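You operate a simulated robot arm through the tools that you are given. There is no shell and no other tool. Be economical: measure what you need, move in short steps, check, and stop when the job is done.

Carry out the task below with a simulated robot arm. There is one attempt and no reset: what you move stays moved.

JOB
Press the paper test key three times. Shut the job ticket drawer. Take the purple envelope bundle from the top of the stock bench and leave it on the top of the repair bench. Take the worn separator pad and put it on the white padded mailer. Put the blue pen block on the top of the spare-parts shelf. Put three of the job keys from the top of the ink bench on the top of the press table. Do these in any order. Set down upright: worn separator pad.

Only the result counts: the job must be done as asked and must still hold three seconds after the hand-in. Knocking over, shifting, dropping, spilling or breaking anything else fails it.

ROBOT AND FRAMES
A 7-joint arm with a fingered hand on a trunk, on a base that drives. Base frame: it is fixed to the floor where the robot stands at the start and does not move with it; the origin is under the middle of the robot, x ahead of it, y to its left, z up. Readings come in mm, rad, newtons and seconds.
With the tool pointing down near the work surface it reaches from about 340 to 760 mm from the robot's upright axis, wherever it stands. Its first joint turns from -2.897 to 2.897 rad. Places, roughly: blue pen block [-250, 7000, 1000]; job key [750, 7000, 750]; job ticket drawer [500, 600, 600]; paper test key [500, 200, 800]; purple envelope bundle [1000, 1000, 750]; top of the press table [-2100, 4800, 800]; top of the repair bench [800, 2900, 800]; top of the spare-parts shelf [1000, 4600, 1400]; white padded mailer [1000, 1500, 750]; worn separator pad (5x4x6 cm) [600, 1300, 800]. Payload 4 kg.
The tool frame sits at the grasp point between the pads (the TCP): z along the fingers, y along the line on which they close. The tips reach 26 mm beyond it. Largest opening 132 mm; the body of the gripper starts 73 mm behind the TCP. The gripper is a hand of 4 fingers: y runs from the thumb to the fingers, the wrist lies at [0, 0, -239] in the tool frame, and closing takes about 1.5 s.
Orientation is told as [roll, pitch, yaw] about the base's x, y, z axes, in that order, counted from this pose: with the fingers straight down and closing along the base's y, the tool's x points along the base's -x, its y along +y and its z along -z.

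CONTROLS
- The arm moves only by the tool jog_arm. Its argument "steps" is a list of rows, each a list of 6 numbers: the shift along the tool's x, y, z in mm, then the turn, a rotation vector about the tool's x, y, z in rad. In form: [[tx, ty, tz, rx, ry, rz], ...]. A call has 1 to 12 rows; each row shifts and turns the commanded pose from where the row before left it, along the tool's axes as they then stand. "jaw" is the opening in per cent of the stroke, from 0 (shut) to 100 (fully open), set as the call begins (left out, the last holds). Rows are played at 5 a second. More than 50 mm and 0.15 rad between two rows, or a gripper value outside its range, and nothing of the call is played. A pose out of reach is approached as far as the arm can. The call stops where the force on the tool passes 40 N (or 10 N more than at its start, if that is more) or the arm is blocked; 0.2 s more then pass. The fingers move at their own pace (about 72 mm/s each) and stop on an object; they squeeze with about 23 N. The grip force told is the motor's: it shows also when the fingers shut on nothing. Time passes only in rows, and 0.2 s behind the last, so rows that do not move let the fingers close. It gives the time, the measured TCP pose, the force on the tool (base axes), the opening and the grip force at its end, in the units of the frame above (readings bear some noise), with the torque about the TCP (base axes, N m) and any sound that the robot's microphone picked up.
- Cameras (640 x 400 px; columns grow to the right, rows downward): "scene" is now at [3.8, 182.6, 1463.7]; the picture's right is [0.41, -0.91, 0.00], its down [-0.75, -0.34, -0.57] and it looks along [0.52, 0.24, -0.82] (base axes); focal length 259 px, centre (320, 200). "wrist" rides on the gripper at [68, 2, -97] in the tool frame; the picture's right is [-0.03, 1.00, 0.00], its down [-0.82, -0.02, -0.58] and it looks along [-0.58, -0.01, 0.82] (tool axes); focal length 270 px, centre (320, 200). There is no depth. A picture from a camera that has moved, and an enlarged one, comes with that camera's place and axes in the base frame and with its lens.
- grab_frame(camera): a new picture of that camera. No time passes.
- move_column(by): slides the trunk up (or, below 0, down) by that many mm; the arm and the scene camera ride with it, the base frame stays. It gives what a move gives, with no picture.
- drive_base(legs): drives the robot by 1 to 6 legs, each [ahead, turn to the left] in mm and rad, along the robot's own axes; the way and the turn of a leg run together, so that a leg with both is an arc; at most 1500 mm and 3.142 rad a leg. The arm and the cameras ride along, it lands a little off, and it stops where it bumps. It gives what a move gives.
- finger_targets(finger1, finger2, finger3, thumb_bend): sets how far each is bent, from 0 (flat) to 1 (curled in); at 0.3 the hand is open as for a grip, at 0.7 the pads meet at the TCP. One left out holds its place. A second passes; each finger stops where it meets its share of the squeeze, and holds until it gets a number again. A gripper value or a shape takes the hand back. It gives what a move gives, with no picture; readings hold the bend of each and the force on the fingers (four entries, about 0 where the hand has none), thumb and palm.
- preshape(shape): the hand has 4 fingers and takes this shape, open, in about a second: jaw (thumb against the fingers, like two jaws); tri (thumb and two fingers); tip (a fingertip pinch); poke (one finger out to press); point (the index stretched); flat (the hand flat); cup (the hand cupped); fist (a fist). The gripper value then closes the fingers along that shape, each until it touches; the sizes above hold for jaw. It gives what a move gives, with no picture.
- pan_tilt(pan, tilt): turns the head with the scene camera to pan (to the left, within 2.705 rad either way) and tilt (down, from -0.506 to 1.204), counted from straight ahead of the robot. It gives what a move gives.
- zoom(camera, box): a new picture of the part [left, top, right, bottom] of that camera's present view, enlarged. No time passes.
- hand_in(): hands the job in; it is judged then, once.

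Work in short steps. Places have to be worked out from the pictures, the camera data and where the tool is seen: move nearer, look again, correct. Check each grasp and each placing, and mend what went wrong. You have 207 turns and 180 pictures in all, those below and enlarged ones among them. Open the gripper and draw the arm clear of the work before you hand the job in, unless the task says otherwise; then end with one line.

The tools are called by a JSON object that holds its "op" and its "data". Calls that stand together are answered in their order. jog_arm: Moves the arm, as the interface text tells. Its arguments: {"type":"object","properties":{"steps":{"type":"array","items":{"type":"array","items":{"type":"number"}}},"jaw":{"type":"number"}},"required":["steps"]} The other tools are called the same way: move_column (by) slides the trunk up or down; preshape (shape) gives the hand a shape; finger_targets (finger1, finger2, finger3, thumb_bend) moves the fingers one by one; drive_base (legs) drives the base; pan_tilt (pan, tilt) turns the head that bears the scene camera; grab_frame (camera) takes a picture; zoom (camera, box) takes an enlarged picture of a part of a camera's view; hand_in () hands the job in.

At the start:

```text
t: 0.0
tool_pos: [295.8, 286.1, 1170.0]
ee_rot: [-0.001, 0.0, -0.001]
contact_force: [0.3, 0.1, -0.3]
ft_torque: [0.0, -0.01, -0.02]
grip_width: 132.0
grip_force: 0.0
shape: jaw
bend: [0.3, 0.3, 0.3, 0.3]
finger forces: [0.0, 0.1, 0.0, 0.1, 0.0, 0.0]
trunk travel left (down, up): [-450.0, 140.0]
robot x, y, heading: [-1.1, 2.8, -0.001]
head pan, tilt: [0.422, 0.958]
```

scene: 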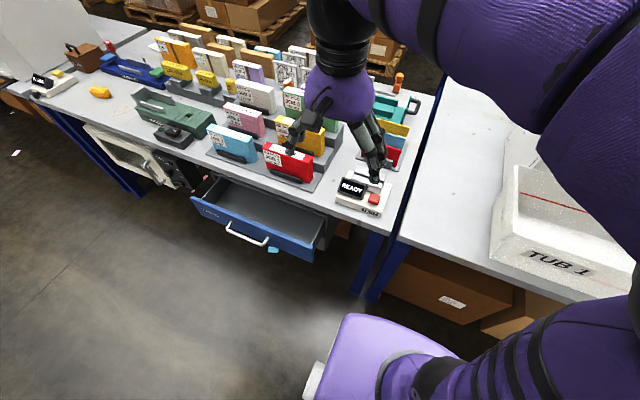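
wrist: 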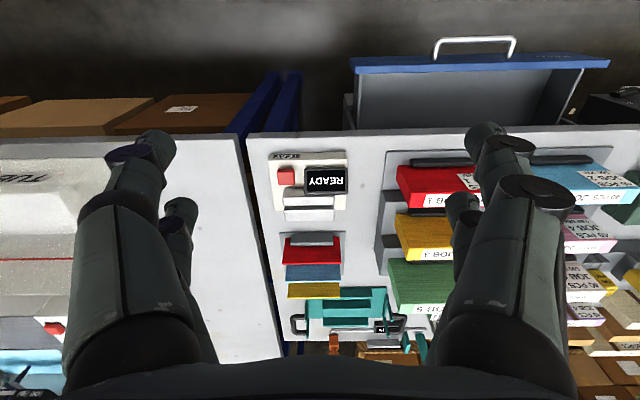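

The READY device near (365,190) in the scene picture is probably the paper test unit. I zoom in on it and on the bench.

{"op": "zoom", "data": {"camera": "scene", "box": [300, 140, 440, 228]}}

{"op": "zoom", "data": {"camera": "wrist", "box": [240, 130, 400, 230]}}

{"op": "zoom", "data": {"camera": "scene", "box": [20, 20, 340, 220]}}

```text
4.55 times, centred on (370, 184) of scene
camera zoom: at [3.8, 182.6, 1463.7], right [0.41, -0.91, 0.0], down [-0.75, -0.34, -0.57], along [0.52, 0.24, -0.82], focal length 1179 px, centre (93, 273)
```

zoom: 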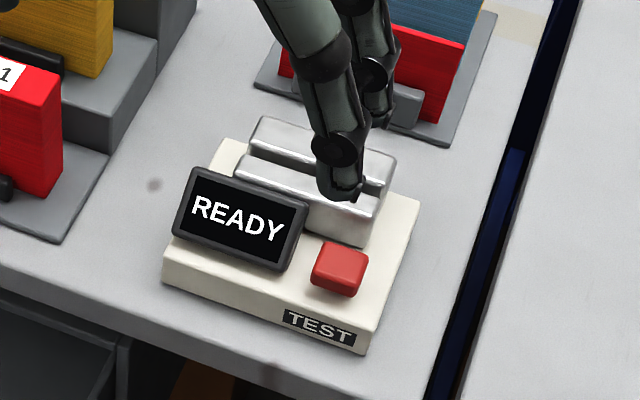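

```text
4.00 times, centred on (320, 180) of wrist
camera zoom: at [225.9, 287.6, 1267.0], right [0.03, 1.0, 0.0], down [0.82, -0.02, 0.58], along [0.58, -0.01, -0.82], focal length 1081 px, centre (320, 280)
```

zoom: 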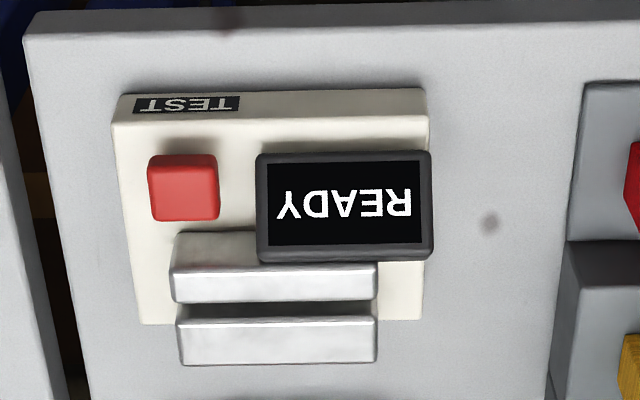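

```text
2.00 times, centred on (180, 120) of scene
camera zoom: at [3.8, 182.6, 1463.7], right [0.41, -0.91, 0.0], down [-0.75, -0.34, -0.57], along [0.52, 0.24, -0.82], focal length 519 px, centre (600, 360)
```

zoom: 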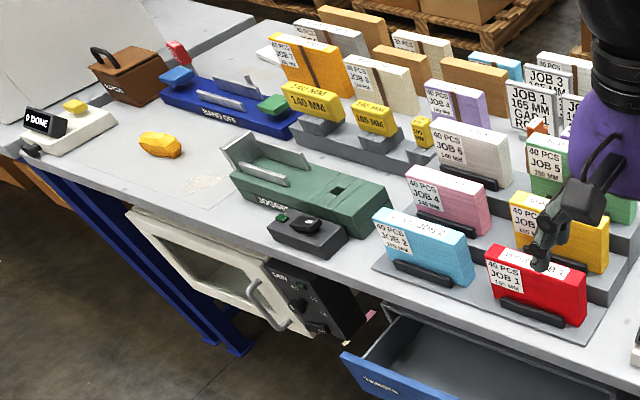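

The red TEST key is at about (496, 220, 808). I shape the hand for poking and look at where the finger lies.

{"op": "preshape", "data": {"shape": "poke"}}

{"op": "grab_frame", "data": {"camera": "wrist"}}

{"op": "grab_frame", "data": {"camera": "scene"}}

```text
t: 0.9
tool_pos: [294.8, 285.4, 1170.6]
ee_rot: [0.0, 0.001, -0.001]
contact_force: [0.1, 0.5, 0.1]
ft_torque: [0.01, 0.0, 0.01]
grip_width: 0.0
grip_force: 0.1
shape: poke
bend: [1.0, 1.0, 1.0, 0.34]
finger forces: [0.0, 0.1, 0.1, 0.1, 0.1, 0.0]
trunk travel left (down, up): [-450.0, 140.0]
robot x, y, heading: [0.5, -1.7, 0.001]
head pan, tilt: [0.422, 0.958]
```

```text
174 pictures are left
camera wrist: at [225.9, 287.6, 1267.0], right [0.03, 1.0, 0.0], down [0.82, -0.02, 0.58], along [0.58, -0.01, -0.82], focal length 270 px, centre (320, 200)
```

wrist: 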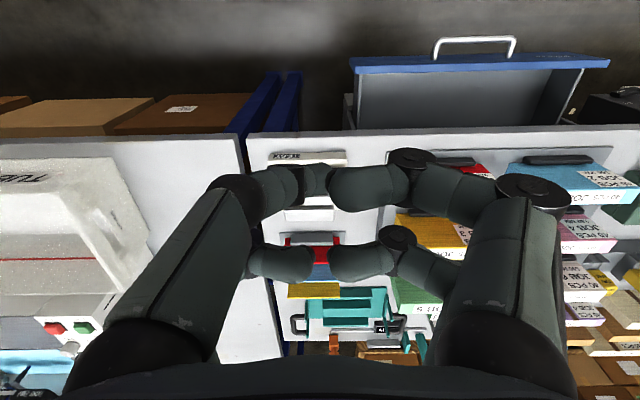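

```text
173 pictures are left
camera scene: at [3.8, 182.6, 1463.7], right [0.41, -0.91, 0.0], down [-0.75, -0.34, -0.57], along [0.52, 0.24, -0.82], focal length 259 px, centre (320, 200)
```

scene: 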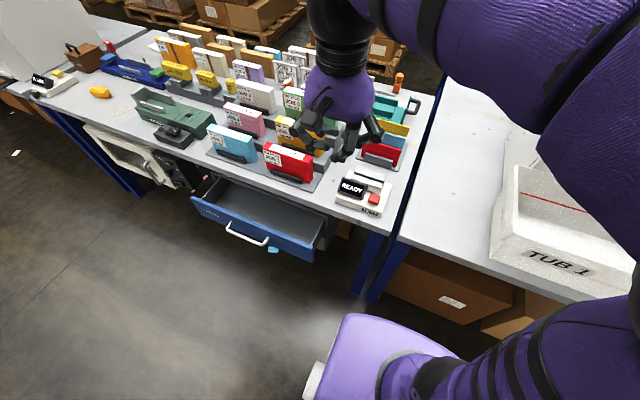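

The reading after 0.9 s may have been taken mid-motion. I let a little time pass and look again.

{"op": "jog_arm", "data": {"steps": [[0, 0, 0, 0, 0, 0], [0, 0, 0, 0, 0, 0], [0, 0, 0, 0, 0, 0]]}}

{"op": "grab_frame", "data": {"camera": "wrist"}}

{"op": "zoom", "data": {"camera": "scene", "box": [280, 60, 440, 220]}}

```text
t: 1.7
tool_pos: [295.1, 284.7, 1169.9]
ee_rot: [0.001, -0.001, 0.0]
contact_force: [0.2, 0.3, 0.9]
ft_torque: [0.01, -0.01, -0.02]
grip_width: 0.0
grip_force: 0.1
shape: poke
bend: [1.0, 1.0, 1.0, 0.34]
finger forces: [0.0, 0.1, 0.0, 0.0, 0.1, 0.0]
trunk travel left (down, up): [-450.0, 140.0]
robot x, y, heading: [-1.2, -2.5, -0.002]
head pan, tilt: [0.422, 0.958]
```

```text
172 pictures are left
camera wrist: at [225.9, 287.6, 1267.0], right [0.03, 1.0, 0.0], down [0.82, -0.02, 0.58], along [0.58, -0.01, -0.82], focal length 270 px, centre (320, 200)
```

wrist: 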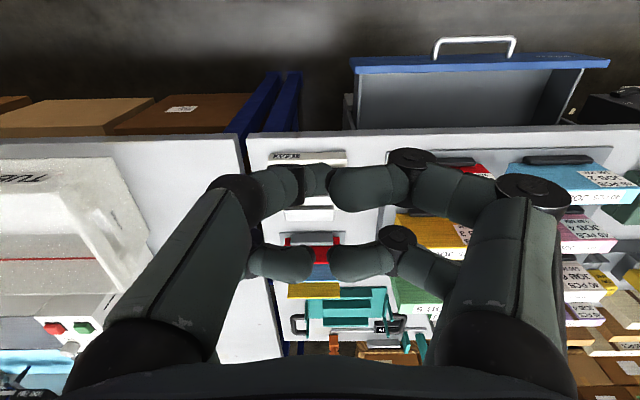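

```text
2.50 times, centred on (360, 140) of scene
camera zoom: at [3.8, 182.6, 1463.7], right [0.41, -0.91, 0.0], down [-0.75, -0.34, -0.57], along [0.52, 0.24, -0.82], focal length 649 px, centre (220, 350)
```

zoom: 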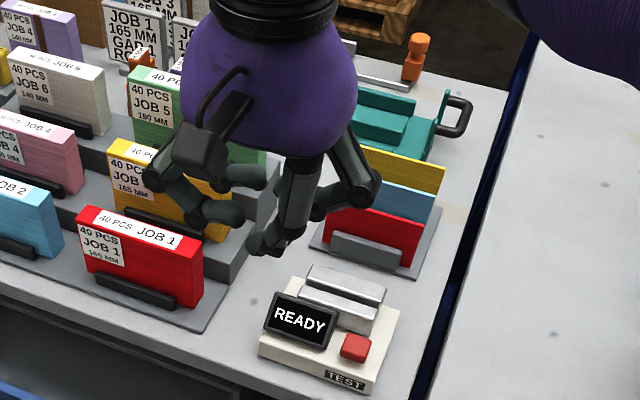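

The pressing fingertip sits about 26 mm beyond the TCP on its axis. I move over the red key and partly down.

{"op": "jog_arm", "data": {"steps": [[-40, -13, 0, 0, 0, 0], [-40, -13, 0, 0, 0, 0], [-40, -13, 0, 0, 0, 0], [-40, -13, 0, 0, 0, 0], [-41, -13, 0, 0, 0, 0], [0, 0, 45, 0, 0, 0], [0, 0, 45, 0, 0, 0], [0, 0, 45, 0, 0, 0], [0, 0, 45, 0, 0, 0], [0, 0, 40, 0, 0, 0], [0, 0, 40, 0, 0, 0], [0, 0, 0, 0, 0, 0]]}}

{"op": "grab_frame", "data": {"camera": "wrist"}}

{"op": "zoom", "data": {"camera": "scene", "box": [300, 100, 460, 240]}}

```text
t: 4.3
tool_pos: [494.8, 222.3, 907.7]
ee_rot: [0.001, 0.0, 0.001]
contact_force: [0.3, -1.2, -0.2]
ft_torque: [-0.01, -0.02, 0.01]
grip_width: 0.0
grip_force: 0.0
shape: poke
bend: [1.0, 1.0, 1.0, 0.34]
finger forces: [0.0, 0.1, 0.0, 0.0, 0.0, 0.0]
trunk travel left (down, up): [-450.0, 140.0]
robot x, y, heading: [0.4, -0.5, 0.004]
head pan, tilt: [0.422, 0.958]
```

```text
170 pictures are left
camera wrist: at [424.9, 225.5, 1004.6], right [0.03, 1.0, 0.0], down [0.82, -0.02, 0.58], along [0.58, -0.01, -0.82], focal length 270 px, centre (320, 200)
```

wrist: 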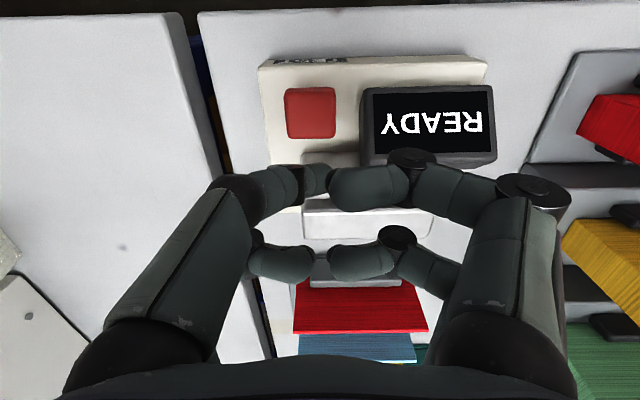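

```text
2.86 times, centred on (380, 170) of scene
camera zoom: at [4.2, 182.7, 1463.7], right [0.41, -0.91, 0.0], down [-0.75, -0.34, -0.57], along [0.52, 0.24, -0.82], focal length 741 px, centre (149, 286)
```

zoom: 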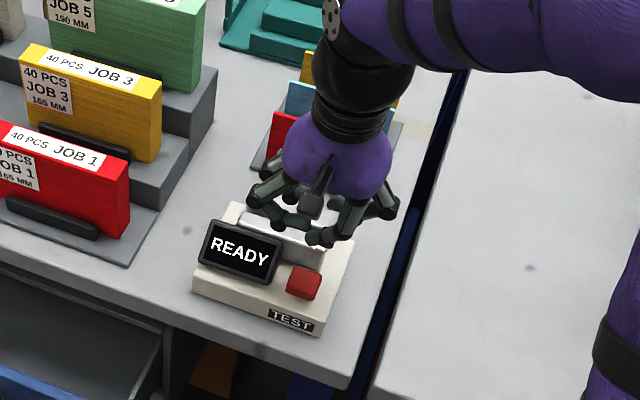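

The key is near (486, 218) with its top at about 808, and the display rises next to it. I tilt the hand so the curled-finger side is raised, drop to just above the key, and look.

{"op": "jog_arm", "data": {"steps": [[8, -4, 0, 0.1, 0, 0], [0, 0, 0, 0.1, 0, 0], [0, 0, 0, 0.1, 0, 0], [0, 0, 0, 0.1, 0, 0], [0, 0, 0, 0, 0, 0]]}}

{"op": "grab_frame", "data": {"camera": "wrist"}}

{"op": "zoom", "data": {"camera": "scene", "box": [300, 100, 460, 240]}}

```text
t: 5.5
tool_pos: [488.4, 218.6, 909.3]
ee_rot: [-0.402, -0.001, 0.0]
contact_force: [0.5, 0.1, 0.3]
ft_torque: [-0.02, 0.02, -0.01]
grip_width: 0.1
grip_force: 0.0
shape: poke
bend: [1.0, 1.0, 1.0, 0.34]
finger forces: [0.0, 0.1, 0.0, 0.1, 0.0, 0.0]
trunk travel left (down, up): [-450.0, 140.0]
robot x, y, heading: [-1.7, 2.0, 0.002]
head pan, tilt: [0.422, 0.958]
```

```text
168 pictures are left
camera wrist: at [417.9, 257.8, 997.7], right [0.03, 0.92, -0.39], down [0.82, 0.21, 0.54], along [0.58, -0.33, -0.75], focal length 270 px, centre (320, 200)
```

wrist: 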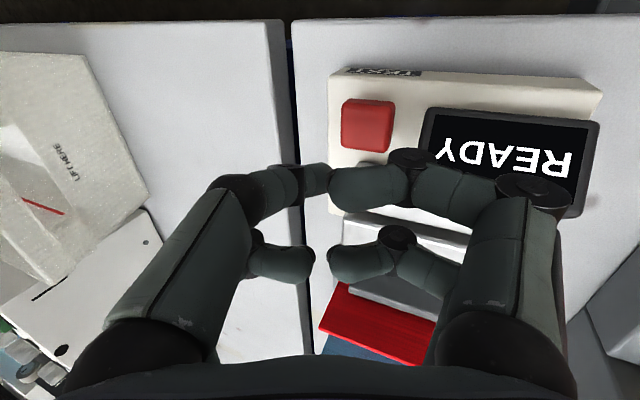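

```text
2.86 times, centred on (380, 170) of scene
camera zoom: at [4.0, 182.8, 1463.6], right [0.41, -0.91, 0.0], down [-0.75, -0.34, -0.57], along [0.52, 0.24, -0.82], focal length 741 px, centre (149, 286)
```

zoom: 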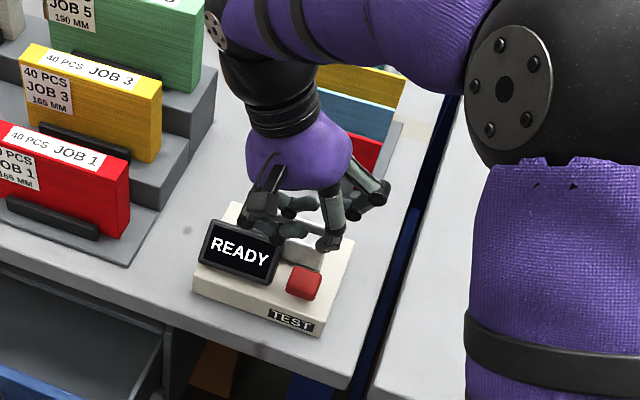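

The tilt lowered the curled side, so it went the wrong way. I undo it and see whether the "point" shape gives a cleaner single finger.

{"op": "jog_arm", "data": {"steps": [[0, 0, 0, -0.1, 0, 0], [0, 0, 0, -0.1, 0, 0], [0, 0, 0, -0.1, 0, 0], [0, 0, -50, -0.1, 0, 0]]}}

{"op": "preshape", "data": {"shape": "point"}}

{"op": "grab_frame", "data": {"camera": "wrist"}}

{"op": "zoom", "data": {"camera": "scene", "box": [300, 100, 460, 240]}}

```text
t: 6.5
tool_pos: [487.0, 220.1, 958.6]
ee_rot: [0.001, 0.0, 0.0]
contact_force: [0.2, 0.3, -0.8]
ft_torque: [-0.01, 0.01, 0.0]
grip_width: 0.1
grip_force: 0.1
shape: poke
bend: [1.0, 1.0, 1.0, 0.34]
finger forces: [0.0, 0.0, 0.1, 0.0, 0.1, 0.0]
trunk travel left (down, up): [-450.0, 140.0]
robot x, y, heading: [-0.3, 0.3, -0.005]
head pan, tilt: [0.422, 0.958]
```

```text
t: 7.4
tool_pos: [487.2, 220.3, 957.9]
ee_rot: [-0.001, -0.002, -0.001]
contact_force: [0.8, -1.0, -1.0]
ft_torque: [-0.02, -0.03, -0.03]
grip_width: 0.2
grip_force: 0.2
shape: point
bend: [0.24, 0.99, 1.0, 0.39]
finger forces: [0.1, 0.0, 0.1, 0.0, 0.0, 0.1]
trunk travel left (down, up): [-450.0, 140.0]
robot x, y, heading: [0.9, 1.7, -0.001]
head pan, tilt: [0.422, 0.958]
```

```text
166 pictures are left
camera wrist: at [418.2, 222.1, 1055.2], right [0.03, 1.0, 0.0], down [0.82, -0.02, 0.58], along [0.58, -0.01, -0.82], focal length 270 px, centre (320, 200)
```

wrist: 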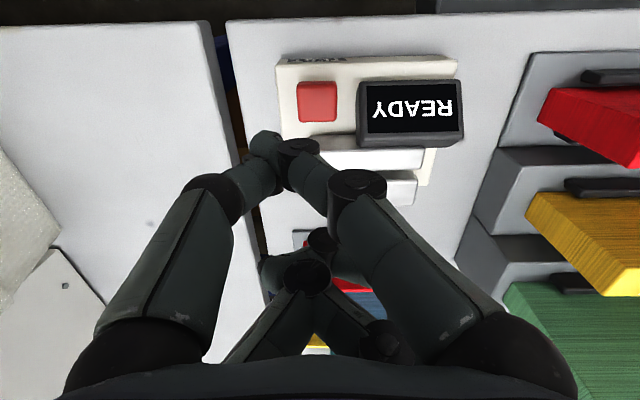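

```text
2.86 times, centred on (380, 170) of scene
camera zoom: at [3.9, 182.6, 1463.7], right [0.41, -0.91, 0.0], down [-0.75, -0.34, -0.57], along [0.52, 0.24, -0.82], focal length 741 px, centre (149, 286)
```

zoom: 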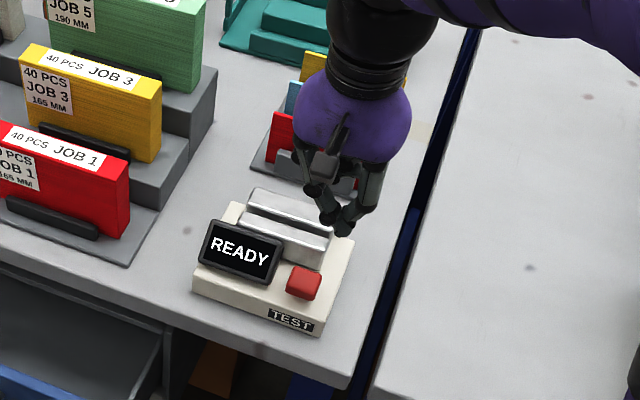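

Thumb and index tips now meet at tool offset of about (20, -18, 18) and are clearly lowest. I tilt back slightly (pitch) for clearance over the silver bars and hover above the key.

{"op": "jog_arm", "data": {"steps": [[0, 0, 0, 0, -0.1, 0], [0, 0, 0, 0, -0.1, 0], [0, 0, 0, 0, -0.1, 0], [6, 8, 30, 0, 0, 0], [5, 8, 30, 0, 0, 0], [0, 0, 0, 0, 0, 0]]}}

{"op": "grab_frame", "data": {"camera": "wrist"}}

{"op": "zoom", "data": {"camera": "scene", "box": [300, 100, 460, 240]}}

```text
t: 8.8
tool_pos: [496.7, 238.5, 898.3]
ee_rot: [0.001, -0.3, -0.001]
contact_force: [-0.2, -0.8, -0.5]
ft_torque: [0.0, 0.0, -0.01]
grip_width: 0.2
grip_force: 0.0
shape: point
bend: [0.14, 0.99, 1.0, 0.43]
finger forces: [0.1, 0.0, 0.0, 0.0, 0.1, 0.1]
trunk travel left (down, up): [-450.0, 140.0]
robot x, y, heading: [-0.7, 1.6, 0.001]
head pan, tilt: [0.422, 0.958]
```

```text
164 pictures are left
camera wrist: at [401.0, 240.0, 971.0], right [0.02, 1.0, 0.01], down [0.61, -0.02, 0.79], along [0.79, -0.01, -0.61], focal length 270 px, centre (320, 200)
```

wrist: 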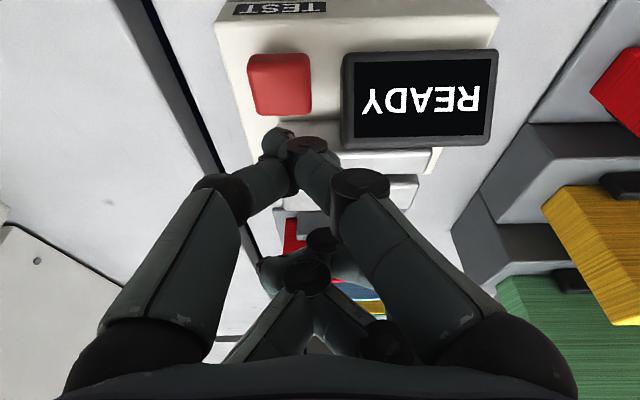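

```text
2.86 times, centred on (380, 170) of scene
camera zoom: at [4.2, 182.8, 1463.6], right [0.41, -0.91, 0.0], down [-0.75, -0.34, -0.57], along [0.52, 0.24, -0.82], focal length 741 px, centre (149, 286)
```

zoom: 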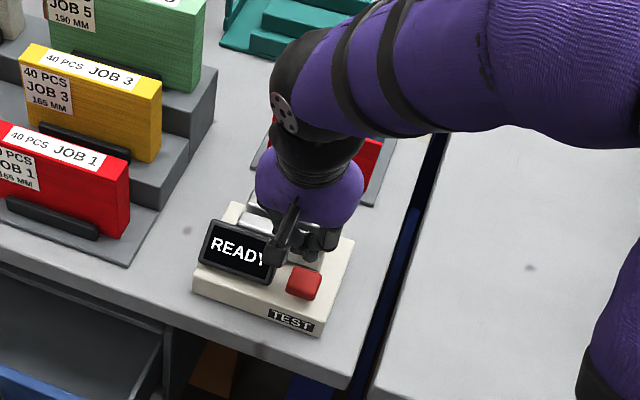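

The tip is at about (480, 221, 872) and the key top at (489, 219, 810). I shift 8 mm forward, lower 48 mm and check.

{"op": "jog_arm", "data": {"steps": [[3, 0, 25, 0, 0, 0], [3, 0, 21, 0, 0, 0], [0, 0, 0, 0, 0, 0]]}}

{"op": "grab_frame", "data": {"camera": "wrist"}}

{"op": "zoom", "data": {"camera": "scene", "box": [320, 140, 420, 220]}}

```text
t: 9.7
tool_pos: [505.0, 240.6, 860.9]
ee_rot: [0.008, -0.313, 0.001]
contact_force: [-3.9, -1.3, 23.4]
ft_torque: [-0.52, 0.44, -0.08]
grip_width: 0.0
grip_force: 0.0
shape: point
bend: [0.26, 0.99, 1.0, 0.44]
finger forces: [0.0, 0.0, 0.0, 0.0, 0.0, 0.1]
trunk travel left (down, up): [-450.0, 140.0]
robot x, y, heading: [1.4, 0.3, -0.001]
head pan, tilt: [0.422, 0.958]
heard: click
stopped in row 3: the force on the tool passed its limit (the readings are from after the stop); the commanded pose is now the measured one
```

```text
162 pictures are left
camera wrist: at [409.2, 241.0, 931.4], right [0.02, 1.0, 0.02], down [0.6, -0.02, 0.8], along [0.8, -0.01, -0.6], focal length 270 px, centre (320, 200)
```

wrist: 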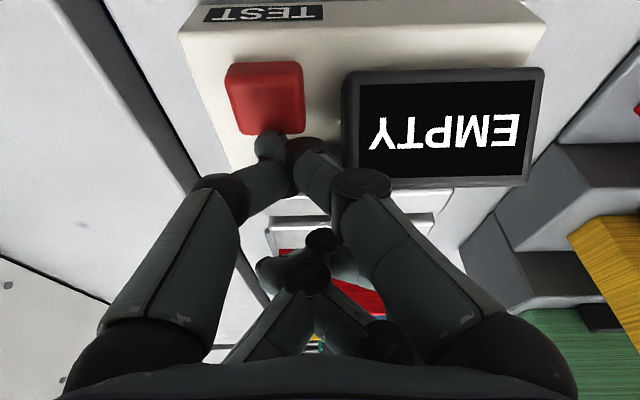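

```text
5.00 times, centred on (370, 180) of scene
camera zoom: at [1.8, 181.9, 1463.8], right [0.41, -0.91, 0.0], down [-0.75, -0.33, -0.58], along [0.53, 0.24, -0.82], focal length 1297 px, centre (70, 300)
```

zoom: 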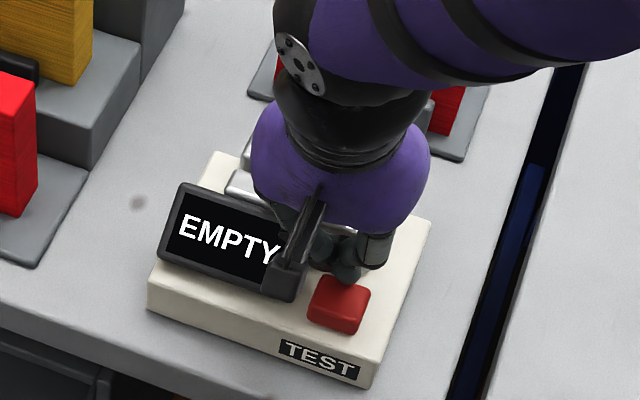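

A click was heard and the display changed, so that counts as one press. I lift, shift slightly toward the key's centre, and check the release.

{"op": "jog_arm", "data": {"steps": [[3, 0, -17, 0, 0, 0], [0, 0, 0, 0, 0, 0]]}}

{"op": "zoom", "data": {"camera": "wrist", "box": [180, 0, 560, 240]}}

```text
t: 10.2
tool_pos: [497.1, 239.1, 873.3]
ee_rot: [0.005, -0.308, 0.0]
contact_force: [0.4, -0.3, 1.0]
ft_torque: [-0.02, 0.0, 0.0]
grip_width: 0.0
grip_force: 0.0
shape: point
bend: [0.14, 0.99, 1.0, 0.44]
finger forces: [0.1, 0.0, 0.1, 0.1, 0.0, 0.0]
trunk travel left (down, up): [-450.0, 140.0]
robot x, y, heading: [-1.1, 6.1, 0.003]
head pan, tilt: [0.422, 0.958]
```

```text
1.67 times, centred on (370, 120) of wrist
camera zoom: at [401.7, 241.4, 944.0], right [0.02, 1.0, 0.01], down [0.6, -0.02, 0.8], along [0.8, -0.01, -0.6], focal length 450 px, centre (237, 333)
```

zoom: 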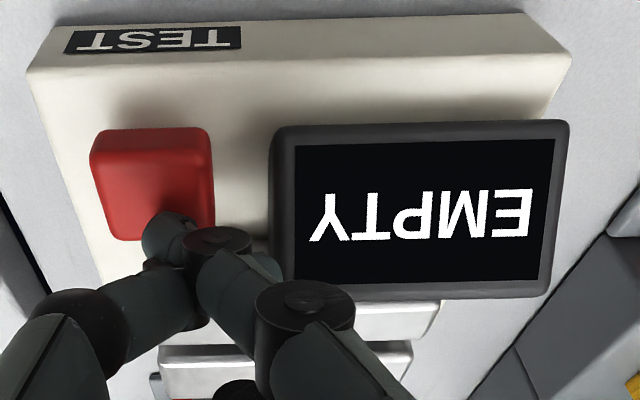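

The tip is over the key, so I press straight down in small rows and then lift.

{"op": "jog_arm", "data": {"steps": [[2, 0, 6, 0, 0, 0], [1, 0, 4, 0, 0, 0], [0.5, 0, 2, 0, 0, 0], [0.5, 0, 2, 0, 0, 0]]}}

{"op": "zoom", "data": {"camera": "wrist", "box": [180, 0, 560, 240]}}

```text
t: 11.2
tool_pos: [497.8, 240.8, 862.1]
ee_rot: [0.008, -0.316, -0.001]
contact_force: [2.0, 1.6, 30.8]
ft_torque: [-0.29, 0.29, -0.04]
grip_width: 0.0
grip_force: 0.0
shape: point
bend: [0.19, 0.99, 1.0, 0.45]
finger forces: [0.0, 0.1, 0.0, 0.0, 0.1, 0.0]
trunk travel left (down, up): [-450.0, 140.0]
robot x, y, heading: [3.3, 3.3, -0.002]
head pan, tilt: [0.422, 0.958]
heard: click
```

```text
1.67 times, centred on (370, 120) of wrist
camera zoom: at [401.3, 241.9, 932.8], right [0.02, 1.0, 0.02], down [0.6, -0.03, 0.8], along [0.8, -0.01, -0.6], focal length 450 px, centre (237, 333)
```

zoom: 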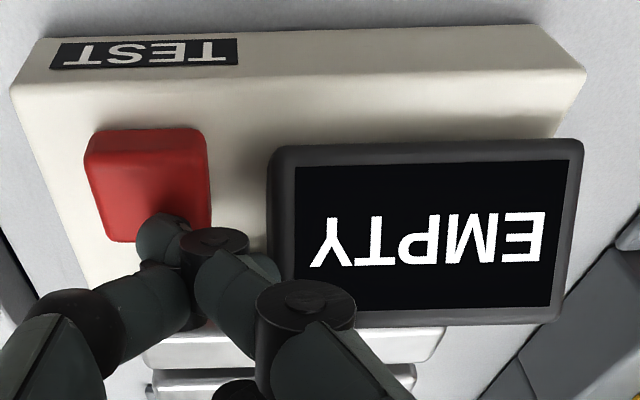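

Second click. I lift 14 mm to release fully and then press once more.

{"op": "jog_arm", "data": {"steps": [[-4, 0, -14, 0, 0, 0], [0, 0, 0, 0, 0, 0], [0, 0, 0, 0, 0, 0]]}}

{"op": "jog_arm", "data": {"steps": [[2, 0, 6, 0, 0, 0], [1, 0, 4, 0, 0, 0], [0.5, 0, 2, 0, 0, 0], [0.5, 0, 2, 0, 0, 0]]}}

{"op": "zoom", "data": {"camera": "wrist", "box": [180, 0, 560, 240]}}

```text
t: 12.1
tool_pos: [497.5, 239.6, 873.0]
ee_rot: [0.004, -0.309, -0.001]
contact_force: [0.7, -0.8, -0.3]
ft_torque: [-0.01, -0.03, 0.01]
grip_width: 0.2
grip_force: 0.0
shape: point
bend: [0.12, 0.99, 1.0, 0.45]
finger forces: [0.1, 0.0, 0.0, 0.0, 0.1, 0.0]
trunk travel left (down, up): [-450.0, 140.0]
robot x, y, heading: [1.4, 4.5, 0.003]
head pan, tilt: [0.422, 0.958]
```

```text
t: 13.1
tool_pos: [499.0, 238.9, 861.9]
ee_rot: [0.009, -0.32, -0.002]
contact_force: [-7.7, -3.8, 22.0]
ft_torque: [-0.3, 0.44, 0.0]
grip_width: 0.0
grip_force: 0.0
shape: point
bend: [0.2, 0.99, 1.0, 0.46]
finger forces: [0.0, 0.1, 0.0, 0.0, 0.1, 0.0]
trunk travel left (down, up): [-450.0, 140.0]
robot x, y, heading: [3.2, 2.3, -0.002]
head pan, tilt: [0.422, 0.958]
heard: click
stopped in row 4: the force on the tool passed its limit (the readings are from after the stop); the commanded pose is now the measured one
```

```text
1.67 times, centred on (370, 120) of wrist
camera zoom: at [402.4, 241.5, 932.8], right [0.02, 1.0, 0.02], down [0.59, -0.03, 0.8], along [0.8, -0.01, -0.59], focal length 450 px, centre (237, 333)
```

zoom: 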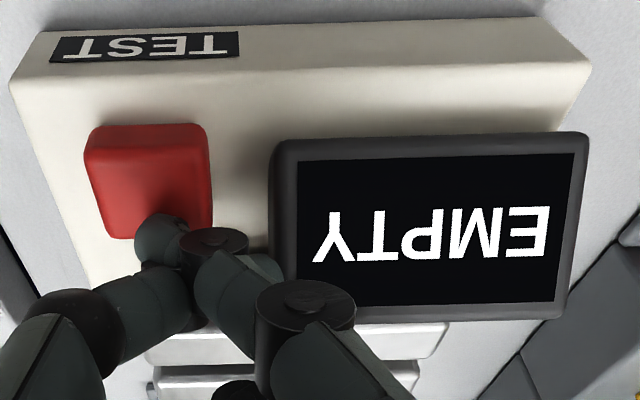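

Three clicks in all, so the key presses are done. I lift off, retreat toward the robot and shape a fist for shutting the drawer.

{"op": "jog_arm", "data": {"steps": [[0, 0, -40, 0, 0, 0], [0, 0, -45, 0, 0, 0], [20, 0, -45, 0, 0, 0], [40, 0, -20, 0, 0, 0], [45, 0, -15, 0, 0, 0], [45, 0, -15, 0, 0, 0], [45, 40, -15, 0, 0, 0], [0, 45, 0, 0, 0, 0], [0, 45, 0, 0, 0, 0], [0, 45, 0, 0, 0, 0], [0, 45, 0, 0, 0, 0], [0, 45, 0, 0, 0, 0]]}}

{"op": "preshape", "data": {"shape": "fist"}}

{"op": "pan_tilt", "data": {"pan": 0.9, "tilt": 0.9}}

{"op": "grab_frame", "data": {"camera": "scene"}}

{"op": "grab_frame", "data": {"camera": "wrist"}}

```text
refused: row 7 steps farther than a row can; nothing moved
```

```text
t: 14.0
tool_pos: [499.2, 240.5, 858.5]
ee_rot: [0.009, -0.315, 0.0]
contact_force: [0.7, -0.5, -0.1]
ft_torque: [-0.02, 0.03, 0.0]
grip_width: 0.3
grip_force: 0.1
shape: fist
bend: [0.52, 0.99, 1.0, 0.52]
finger forces: [0.0, 0.0, 0.1, 0.1, 0.0, 0.1]
trunk travel left (down, up): [-450.0, 140.0]
robot x, y, heading: [-3.6, 0.6, -0.002]
head pan, tilt: [0.422, 0.958]
```

```text
t: 14.9
tool_pos: [499.9, 239.6, 859.8]
ee_rot: [0.008, -0.315, 0.0]
contact_force: [-0.2, 0.5, 0.3]
ft_torque: [-0.05, -0.01, 0.01]
grip_width: 0.2
grip_force: 0.0
shape: fist
bend: [0.53, 0.99, 1.0, 0.52]
finger forces: [0.0, 0.0, 0.0, 0.0, 0.0, 0.0]
trunk travel left (down, up): [-450.0, 140.0]
robot x, y, heading: [-1.9, 0.8, 0.002]
head pan, tilt: [0.901, 0.901]
```

```text
157 pictures are left
camera scene: at [-15.1, 212.1, 1467.9], right [0.78, -0.62, 0.0], down [-0.49, -0.61, -0.62], along [0.39, 0.49, -0.78], focal length 259 px, centre (320, 200)
```

scene: 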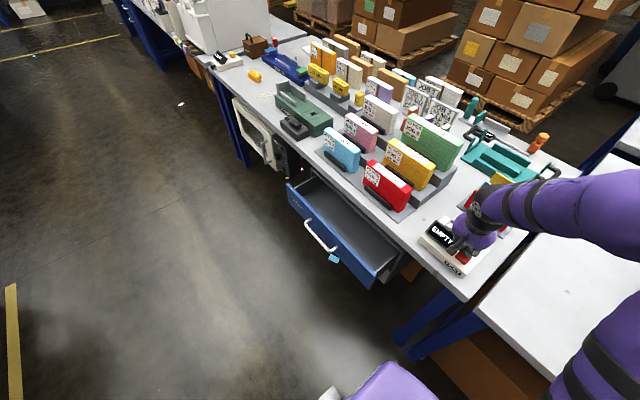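

```text
156 pictures are left
camera wrist: at [403.3, 242.2, 930.7], right [0.02, 1.0, 0.02], down [0.6, -0.03, 0.8], along [0.8, -0.01, -0.6], focal length 270 px, centre (320, 200)
```

wrist: 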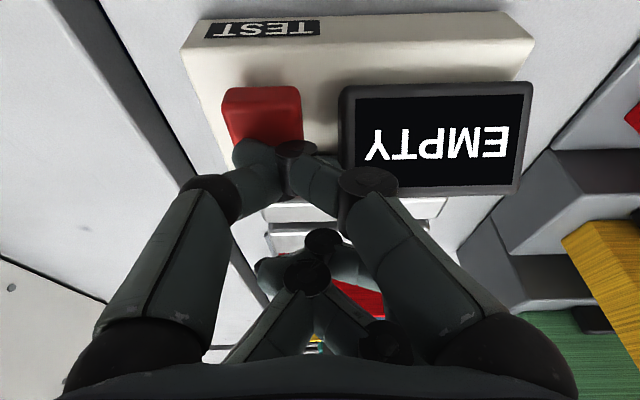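

The move was refused (one row was too long), but no extra click was heard. I repeat it with shorter rows.

{"op": "jog_arm", "data": {"steps": [[0, 0, -40, 0, 0, 0], [0, 0, -45, 0, 0, 0], [20, 0, -40, 0, 0, 0], [40, 0, -20, 0, 0, 0], [45, 0, -15, 0, 0, 0], [45, 0, -15, 0, 0, 0], [30, 30, -15, 0, 0, 0], [0, 45, 0, 0, 0, 0], [0, 45, 0, 0, 0, 0], [0, 45, 0, 0, 0, 0], [0, 45, 0, 0, 0, 0], [0, 45, 0, 0, 0, 0]]}}

{"op": "preshape", "data": {"shape": "fist"}}

{"op": "grab_frame", "data": {"camera": "scene"}}

```text
t: 17.6
tool_pos: [268.3, 497.9, 987.9]
ee_rot: [0.007, -0.317, -0.001]
contact_force: [-0.3, -0.5, -0.4]
ft_torque: [0.03, -0.01, 0.0]
grip_width: 0.1
grip_force: 0.1
shape: fist
bend: [0.57, 0.99, 1.0, 0.52]
finger forces: [0.0, 0.1, 0.0, 0.1, 0.0, 0.0]
trunk travel left (down, up): [-450.0, 140.0]
robot x, y, heading: [-1.0, 0.2, 0.0]
head pan, tilt: [0.901, 0.901]
```

```text
t: 18.4
tool_pos: [267.8, 497.6, 988.2]
ee_rot: [0.01, -0.314, 0.0]
contact_force: [0.4, -0.2, -0.2]
ft_torque: [-0.01, -0.01, 0.01]
grip_width: 0.1
grip_force: 0.2
shape: fist
bend: [0.6, 0.99, 1.0, 0.51]
finger forces: [0.0, 0.0, 0.0, 0.0, 0.0, 0.0]
trunk travel left (down, up): [-450.0, 140.0]
robot x, y, heading: [-3.4, 0.3, -0.0]
head pan, tilt: [0.901, 0.901]
```

```text
155 pictures are left
camera scene: at [-15.2, 212.3, 1467.9], right [0.78, -0.62, 0.0], down [-0.49, -0.61, -0.62], along [0.39, 0.49, -0.78], focal length 259 px, centre (320, 200)
```

scene: 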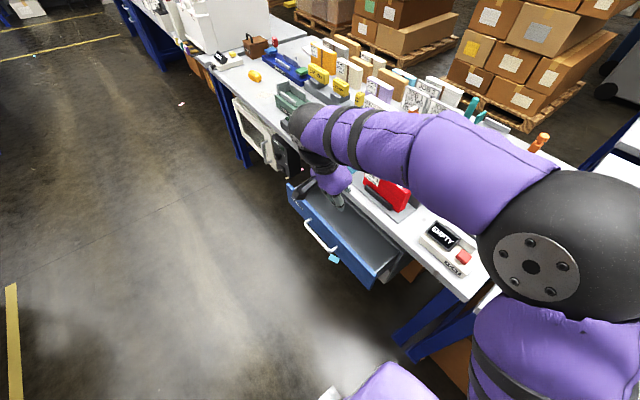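

The drawer handle is at about (285, 590, 640). I pull back to x≈200, y≈590, pitch the fist forward, then lower the trunk.

{"op": "jog_arm", "data": {"steps": [[32, 23, -10, 0, -0.1, 0], [32, 23, -10, 0, -0.1, 0], [5, 23, 0, 0, -0.1, 0], [0, 23, 0, 0, -0.1, 0], [0, 0, 0, 0, -0.1, 0], [0, 0, 0, 0, -0.1, 0], [0, 0, 0, 0, 0, 0]]}}

{"op": "move_column", "data": {"by": -250}}

{"op": "grab_frame", "data": {"camera": "scene"}}

{"op": "grab_frame", "data": {"camera": "wrist"}}

```text
t: 20.1
tool_pos: [199.3, 587.2, 981.1]
ee_rot: [0.013, -0.917, -0.009]
contact_force: [0.1, 1.0, 0.0]
ft_torque: [-0.02, 0.0, -0.03]
grip_width: 0.1
grip_force: 0.1
shape: fist
bend: [0.64, 0.99, 1.0, 0.51]
finger forces: [0.1, 0.1, 0.0, 0.0, 0.1, 0.1]
trunk travel left (down, up): [-450.0, 140.0]
robot x, y, heading: [-0.2, 1.6, -0.001]
head pan, tilt: [0.901, 0.901]
```

```text
t: 22.6
tool_pos: [199.3, 585.9, 729.6]
ee_rot: [0.014, -0.916, -0.008]
contact_force: [-0.1, 0.5, -0.8]
ft_torque: [0.02, 0.04, 0.01]
grip_width: 0.0
grip_force: 0.1
shape: fist
bend: [0.66, 0.99, 1.0, 0.51]
finger forces: [0.0, 0.0, 0.0, 0.1, 0.1, 0.0]
trunk travel left (down, up): [-200.0, 390.0]
robot x, y, heading: [0.9, 0.8, -0.001]
head pan, tilt: [0.901, 0.901]
```

```text
154 pictures are left
camera scene: at [-15.3, 212.3, 1218.0], right [0.78, -0.62, 0.0], down [-0.49, -0.61, -0.62], along [0.39, 0.49, -0.78], focal length 259 px, centre (320, 200)
```

scene: 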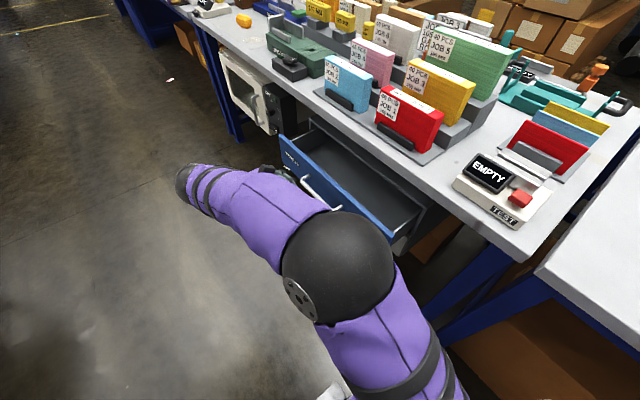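

```text
153 pictures are left
camera wrist: at [79.3, 588.7, 735.7], right [0.01, 1.0, 0.03], down [0.04, -0.03, 1.0], along [1.0, -0.01, -0.04], focal length 270 px, centre (320, 200)
```

wrist: 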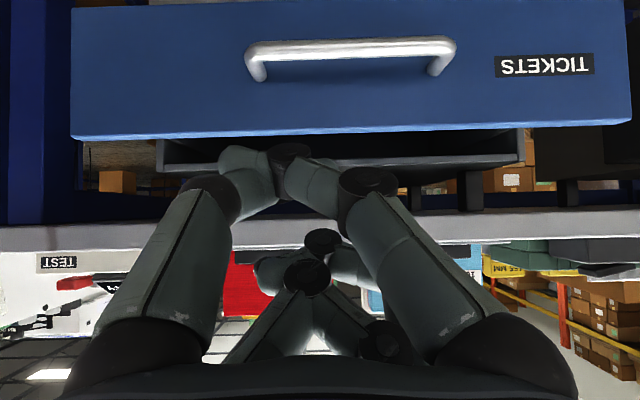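

The front face spans z 556–668 with its handle at about z 617. I pitch the fist nearer horizontal and lower it to push between the handle and the top edge.

{"op": "jog_arm", "data": {"steps": [[0, 0, 0, 0, -0.1, 0], [0, 0, 0, 0, -0.1, 0], [0, 0, 0, 0, -0.1, 0], [0, 0, 0, 0, -0.1, 0], [0, 0, 0, 0, 0, 0]]}}

{"op": "move_column", "data": {"by": -62}}

{"op": "grab_frame", "data": {"camera": "wrist"}}

```text
t: 23.8
tool_pos: [199.2, 587.6, 730.6]
ee_rot: [0.032, -1.315, -0.029]
contact_force: [0.0, -0.6, 0.3]
ft_torque: [0.0, -0.03, -0.01]
grip_width: 0.0
grip_force: 0.0
shape: fist
bend: [0.66, 0.99, 1.0, 0.51]
finger forces: [0.0, 0.0, 0.0, 0.0, 0.0, 0.0]
trunk travel left (down, up): [-200.0, 390.0]
robot x, y, heading: [-2.1, 2.8, -0.0]
head pan, tilt: [0.901, 0.901]
```

```text
t: 24.9
tool_pos: [199.1, 586.0, 668.6]
ee_rot: [0.032, -1.317, -0.03]
contact_force: [0.2, -0.2, -1.0]
ft_torque: [0.02, -0.06, 0.0]
grip_width: 0.0
grip_force: 0.0
shape: fist
bend: [0.66, 0.99, 1.0, 0.51]
finger forces: [0.0, 0.0, 0.1, 0.0, 0.0, 0.1]
trunk travel left (down, up): [-138.0, 452.0]
robot x, y, heading: [-1.1, 2.6, -0.001]
head pan, tilt: [0.901, 0.901]
```

```text
152 pictures are left
camera wrist: at [87.4, 589.0, 626.7], right [0.0, 1.0, 0.03], down [-0.35, -0.03, 0.94], along [0.94, -0.02, 0.35], focal length 270 px, centre (320, 200)
```

wrist: 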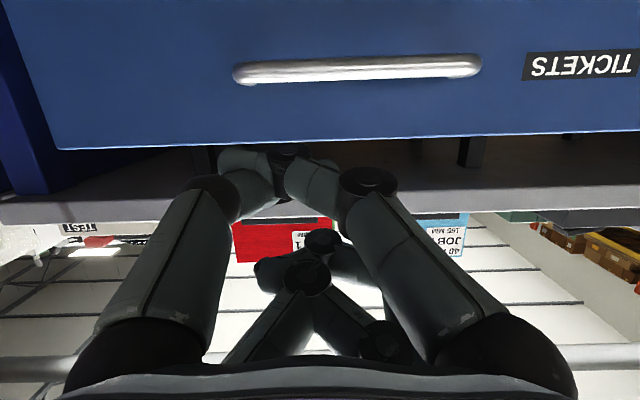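

The tip is about 18 mm below the drawer's top edge. I lower 8 mm and push forward along +x until resistance stops it.

{"op": "jog_arm", "data": {"steps": [[7.7, 0, 2, 0, 0, 0], [-7.5, 0, 29, 0, 0, 0], [-7.5, 0, 29, 0, 0, 0], [-4, 0, 15, 0, 0, 0], [-4, 0, 15, 0, 0, 0], [-4, 0, 15, 0, 0, 0], [-4, 0, 15, 0, 0, 0], [-4, 0, 15, 0, 0, 0]]}}

{"op": "grab_frame", "data": {"camera": "wrist"}}

{"op": "grab_frame", "data": {"camera": "scene"}}

```text
t: 26.6
tool_pos: [336.0, 587.0, 661.7]
ee_rot: [0.03, -1.316, -0.027]
contact_force: [-0.3, -0.4, 0.0]
ft_torque: [0.0, -0.01, 0.0]
grip_width: 0.0
grip_force: 0.1
shape: fist
bend: [0.67, 0.99, 1.0, 0.51]
finger forces: [0.0, 0.1, 0.1, 0.0, 0.1, 0.0]
trunk travel left (down, up): [-138.0, 452.0]
robot x, y, heading: [-0.2, -2.4, 0.0]
head pan, tilt: [0.901, 0.901]
```

```text
151 pictures are left
camera wrist: at [225.0, 589.7, 619.4], right [0.0, 1.0, 0.03], down [-0.35, -0.03, 0.94], along [0.94, -0.02, 0.35], focal length 270 px, centre (320, 200)
```

wrist: 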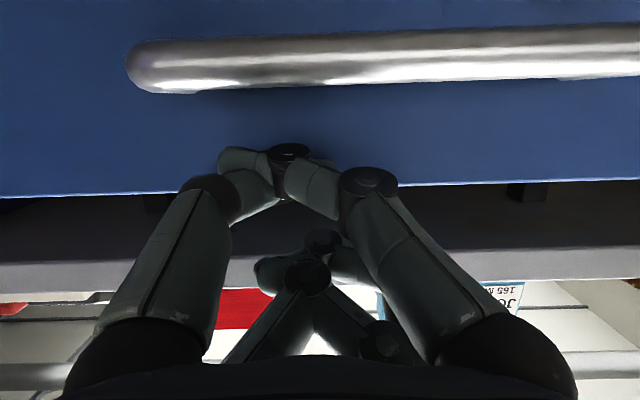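

```text
150 pictures are left
camera scene: at [-15.3, 212.2, 1155.9], right [0.78, -0.62, 0.0], down [-0.49, -0.61, -0.62], along [0.39, 0.49, -0.78], focal length 259 px, centre (320, 200)
```

scene: 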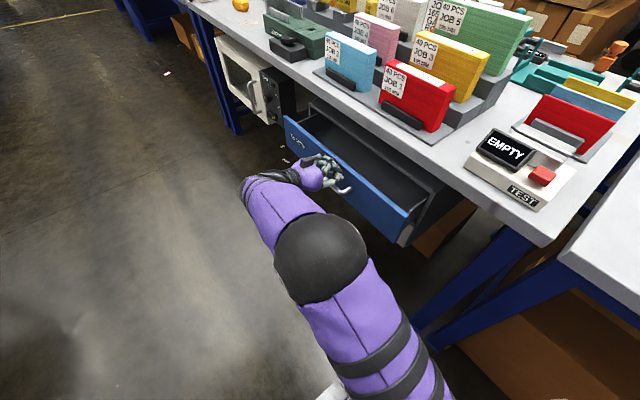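

There is no contact yet, so I keep pushing forward in small rows.

{"op": "jog_arm", "data": {"steps": [[-3, 0, 11.6, 0, 0, 0], [-3, 0, 11.6, 0, 0, 0], [-3, 0, 11.6, 0, 0, 0], [-3, 0, 11.6, 0, 0, 0], [-3, 0, 11.6, 0, 0, 0], [-3, 0, 11.6, 0, 0, 0], [-3, 0, 11.6, 0, 0, 0], [-3, 0, 11.6, 0, 0, 0]]}}

{"op": "grab_frame", "data": {"camera": "wrist"}}

{"op": "grab_frame", "data": {"camera": "scene"}}

```text
t: 28.4
tool_pos: [428.4, 587.7, 661.0]
ee_rot: [0.031, -1.312, -0.028]
contact_force: [-26.4, -9.4, 1.7]
ft_torque: [-0.13, 0.34, -0.07]
grip_width: 0.0
grip_force: 0.1
shape: fist
bend: [0.68, 0.99, 1.0, 0.54]
finger forces: [0.0, 0.0, 0.1, 0.0, 36.2, 0.1]
trunk travel left (down, up): [-138.0, 452.0]
robot x, y, heading: [0.1, -1.0, 0.005]
head pan, tilt: [0.901, 0.901]
```

```text
149 pictures are left
camera wrist: at [316.1, 590.0, 619.2], right [0.0, 1.0, 0.03], down [-0.35, -0.03, 0.94], along [0.94, -0.01, 0.35], focal length 270 px, centre (320, 200)
```

wrist: 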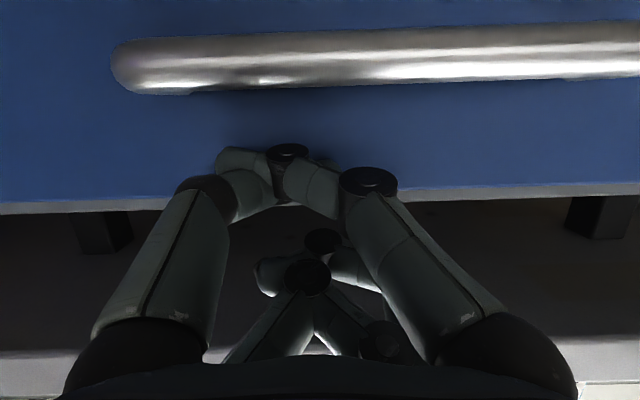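

```text
148 pictures are left
camera scene: at [-17.1, 211.6, 1156.1], right [0.78, -0.62, 0.0], down [-0.48, -0.61, -0.62], along [0.39, 0.49, -0.78], focal length 259 px, centre (320, 200)
```

scene: 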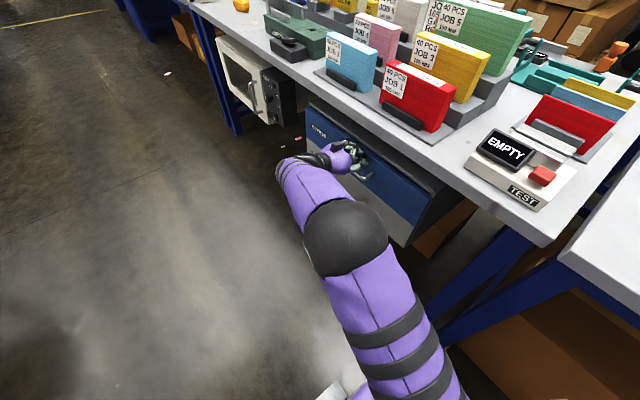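

The drawer is moving with about 26 N of friction. I push on until it stops.

{"op": "jog_arm", "data": {"steps": [[-3, 0, 11.6, 0, 0, 0], [-3, 0, 11.6, 0, 0, 0], [-3, 0, 11.6, 0, 0, 0], [-3, 0, 11.6, 0, 0, 0], [-3, 0, 11.6, 0, 0, 0]]}}

{"op": "grab_frame", "data": {"camera": "wrist"}}

{"op": "zoom", "data": {"camera": "scene", "box": [260, 60, 500, 260]}}

```text
t: 28.8
tool_pos: [428.0, 589.9, 659.8]
ee_rot: [0.035, -1.306, -0.024]
contact_force: [-20.6, -7.1, 3.2]
ft_torque: [-0.1, 0.22, -0.04]
grip_width: 0.1
grip_force: 0.1
shape: fist
bend: [0.69, 0.99, 1.0, 0.54]
finger forces: [0.0, 0.0, 0.0, 0.0, 28.4, 0.0]
trunk travel left (down, up): [-138.0, 452.0]
robot x, y, heading: [1.2, 0.4, 0.006]
head pan, tilt: [0.901, 0.901]
stopped in row 1: the force on the tool passed its limit (the readings are from after the stop); the commanded pose is now the measured one
```

```text
147 pictures are left
camera wrist: at [315.8, 591.3, 618.8], right [0.0, 1.0, 0.03], down [-0.35, -0.03, 0.94], along [0.94, -0.01, 0.35], focal length 270 px, centre (320, 200)
```

wrist: 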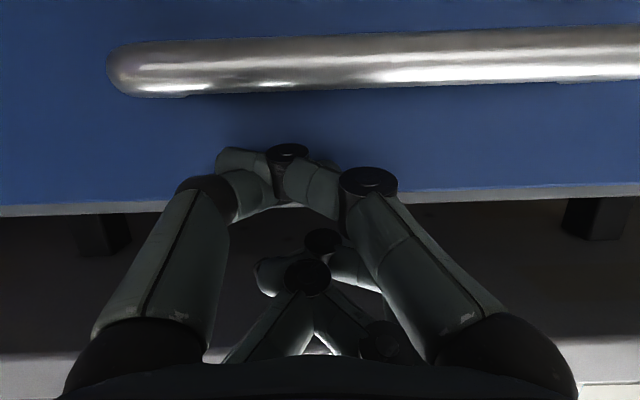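

```text
2.00 times, centred on (380, 160) of scene
camera zoom: at [-17.4, 211.6, 1156.1], right [0.79, -0.62, 0.0], down [-0.48, -0.62, -0.62], along [0.39, 0.49, -0.78], focal length 519 px, centre (200, 280)
```

zoom: 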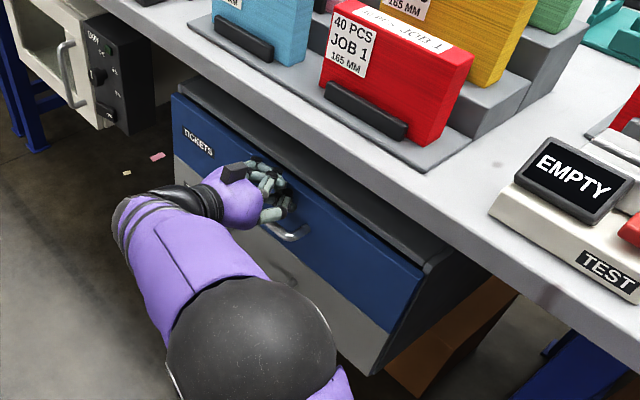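

The drawer front is flush with its cabinet, so it is shut. I retreat and check from a distance.

{"op": "jog_arm", "data": {"steps": [[10, 0, -39, 0, 0, 0], [10, 0, -39, 0, 0, 0], [10, 0, -39, 0, 0, 0], [10, 0, -39, 0, 0, 0], [10, 0, -39, 0, 0, 0], [8, 0, -30, 0, 0, 0]]}}

{"op": "grab_frame", "data": {"camera": "wrist"}}

{"op": "grab_frame", "data": {"camera": "scene"}}

```text
t: 30.2
tool_pos: [199.8, 585.4, 662.3]
ee_rot: [0.031, -1.309, -0.022]
contact_force: [0.2, 0.8, 0.7]
ft_torque: [-0.02, 0.0, 0.01]
grip_width: 0.0
grip_force: 0.1
shape: fist
bend: [0.68, 0.99, 1.0, 0.51]
finger forces: [0.0, 0.0, 0.0, 0.0, 0.1, 0.0]
trunk travel left (down, up): [-138.0, 452.0]
robot x, y, heading: [3.4, -3.8, 0.003]
head pan, tilt: [0.901, 0.901]
```

```text
145 pictures are left
camera wrist: at [87.3, 587.2, 620.6], right [0.0, 1.0, 0.03], down [-0.35, -0.03, 0.94], along [0.94, -0.01, 0.35], focal length 270 px, centre (320, 200)
```

wrist: 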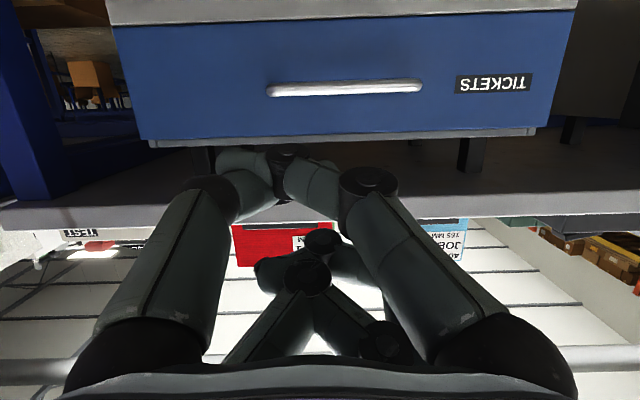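

```text
144 pictures are left
camera scene: at [-15.4, 212.3, 1155.9], right [0.78, -0.62, 0.0], down [-0.49, -0.62, -0.62], along [0.38, 0.49, -0.78], focal length 259 px, centre (320, 200)
```

scene: 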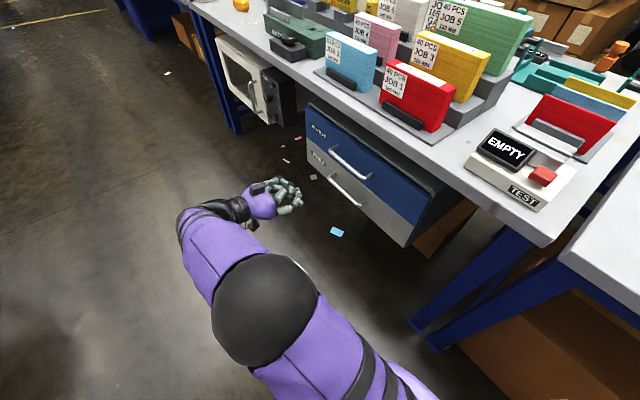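

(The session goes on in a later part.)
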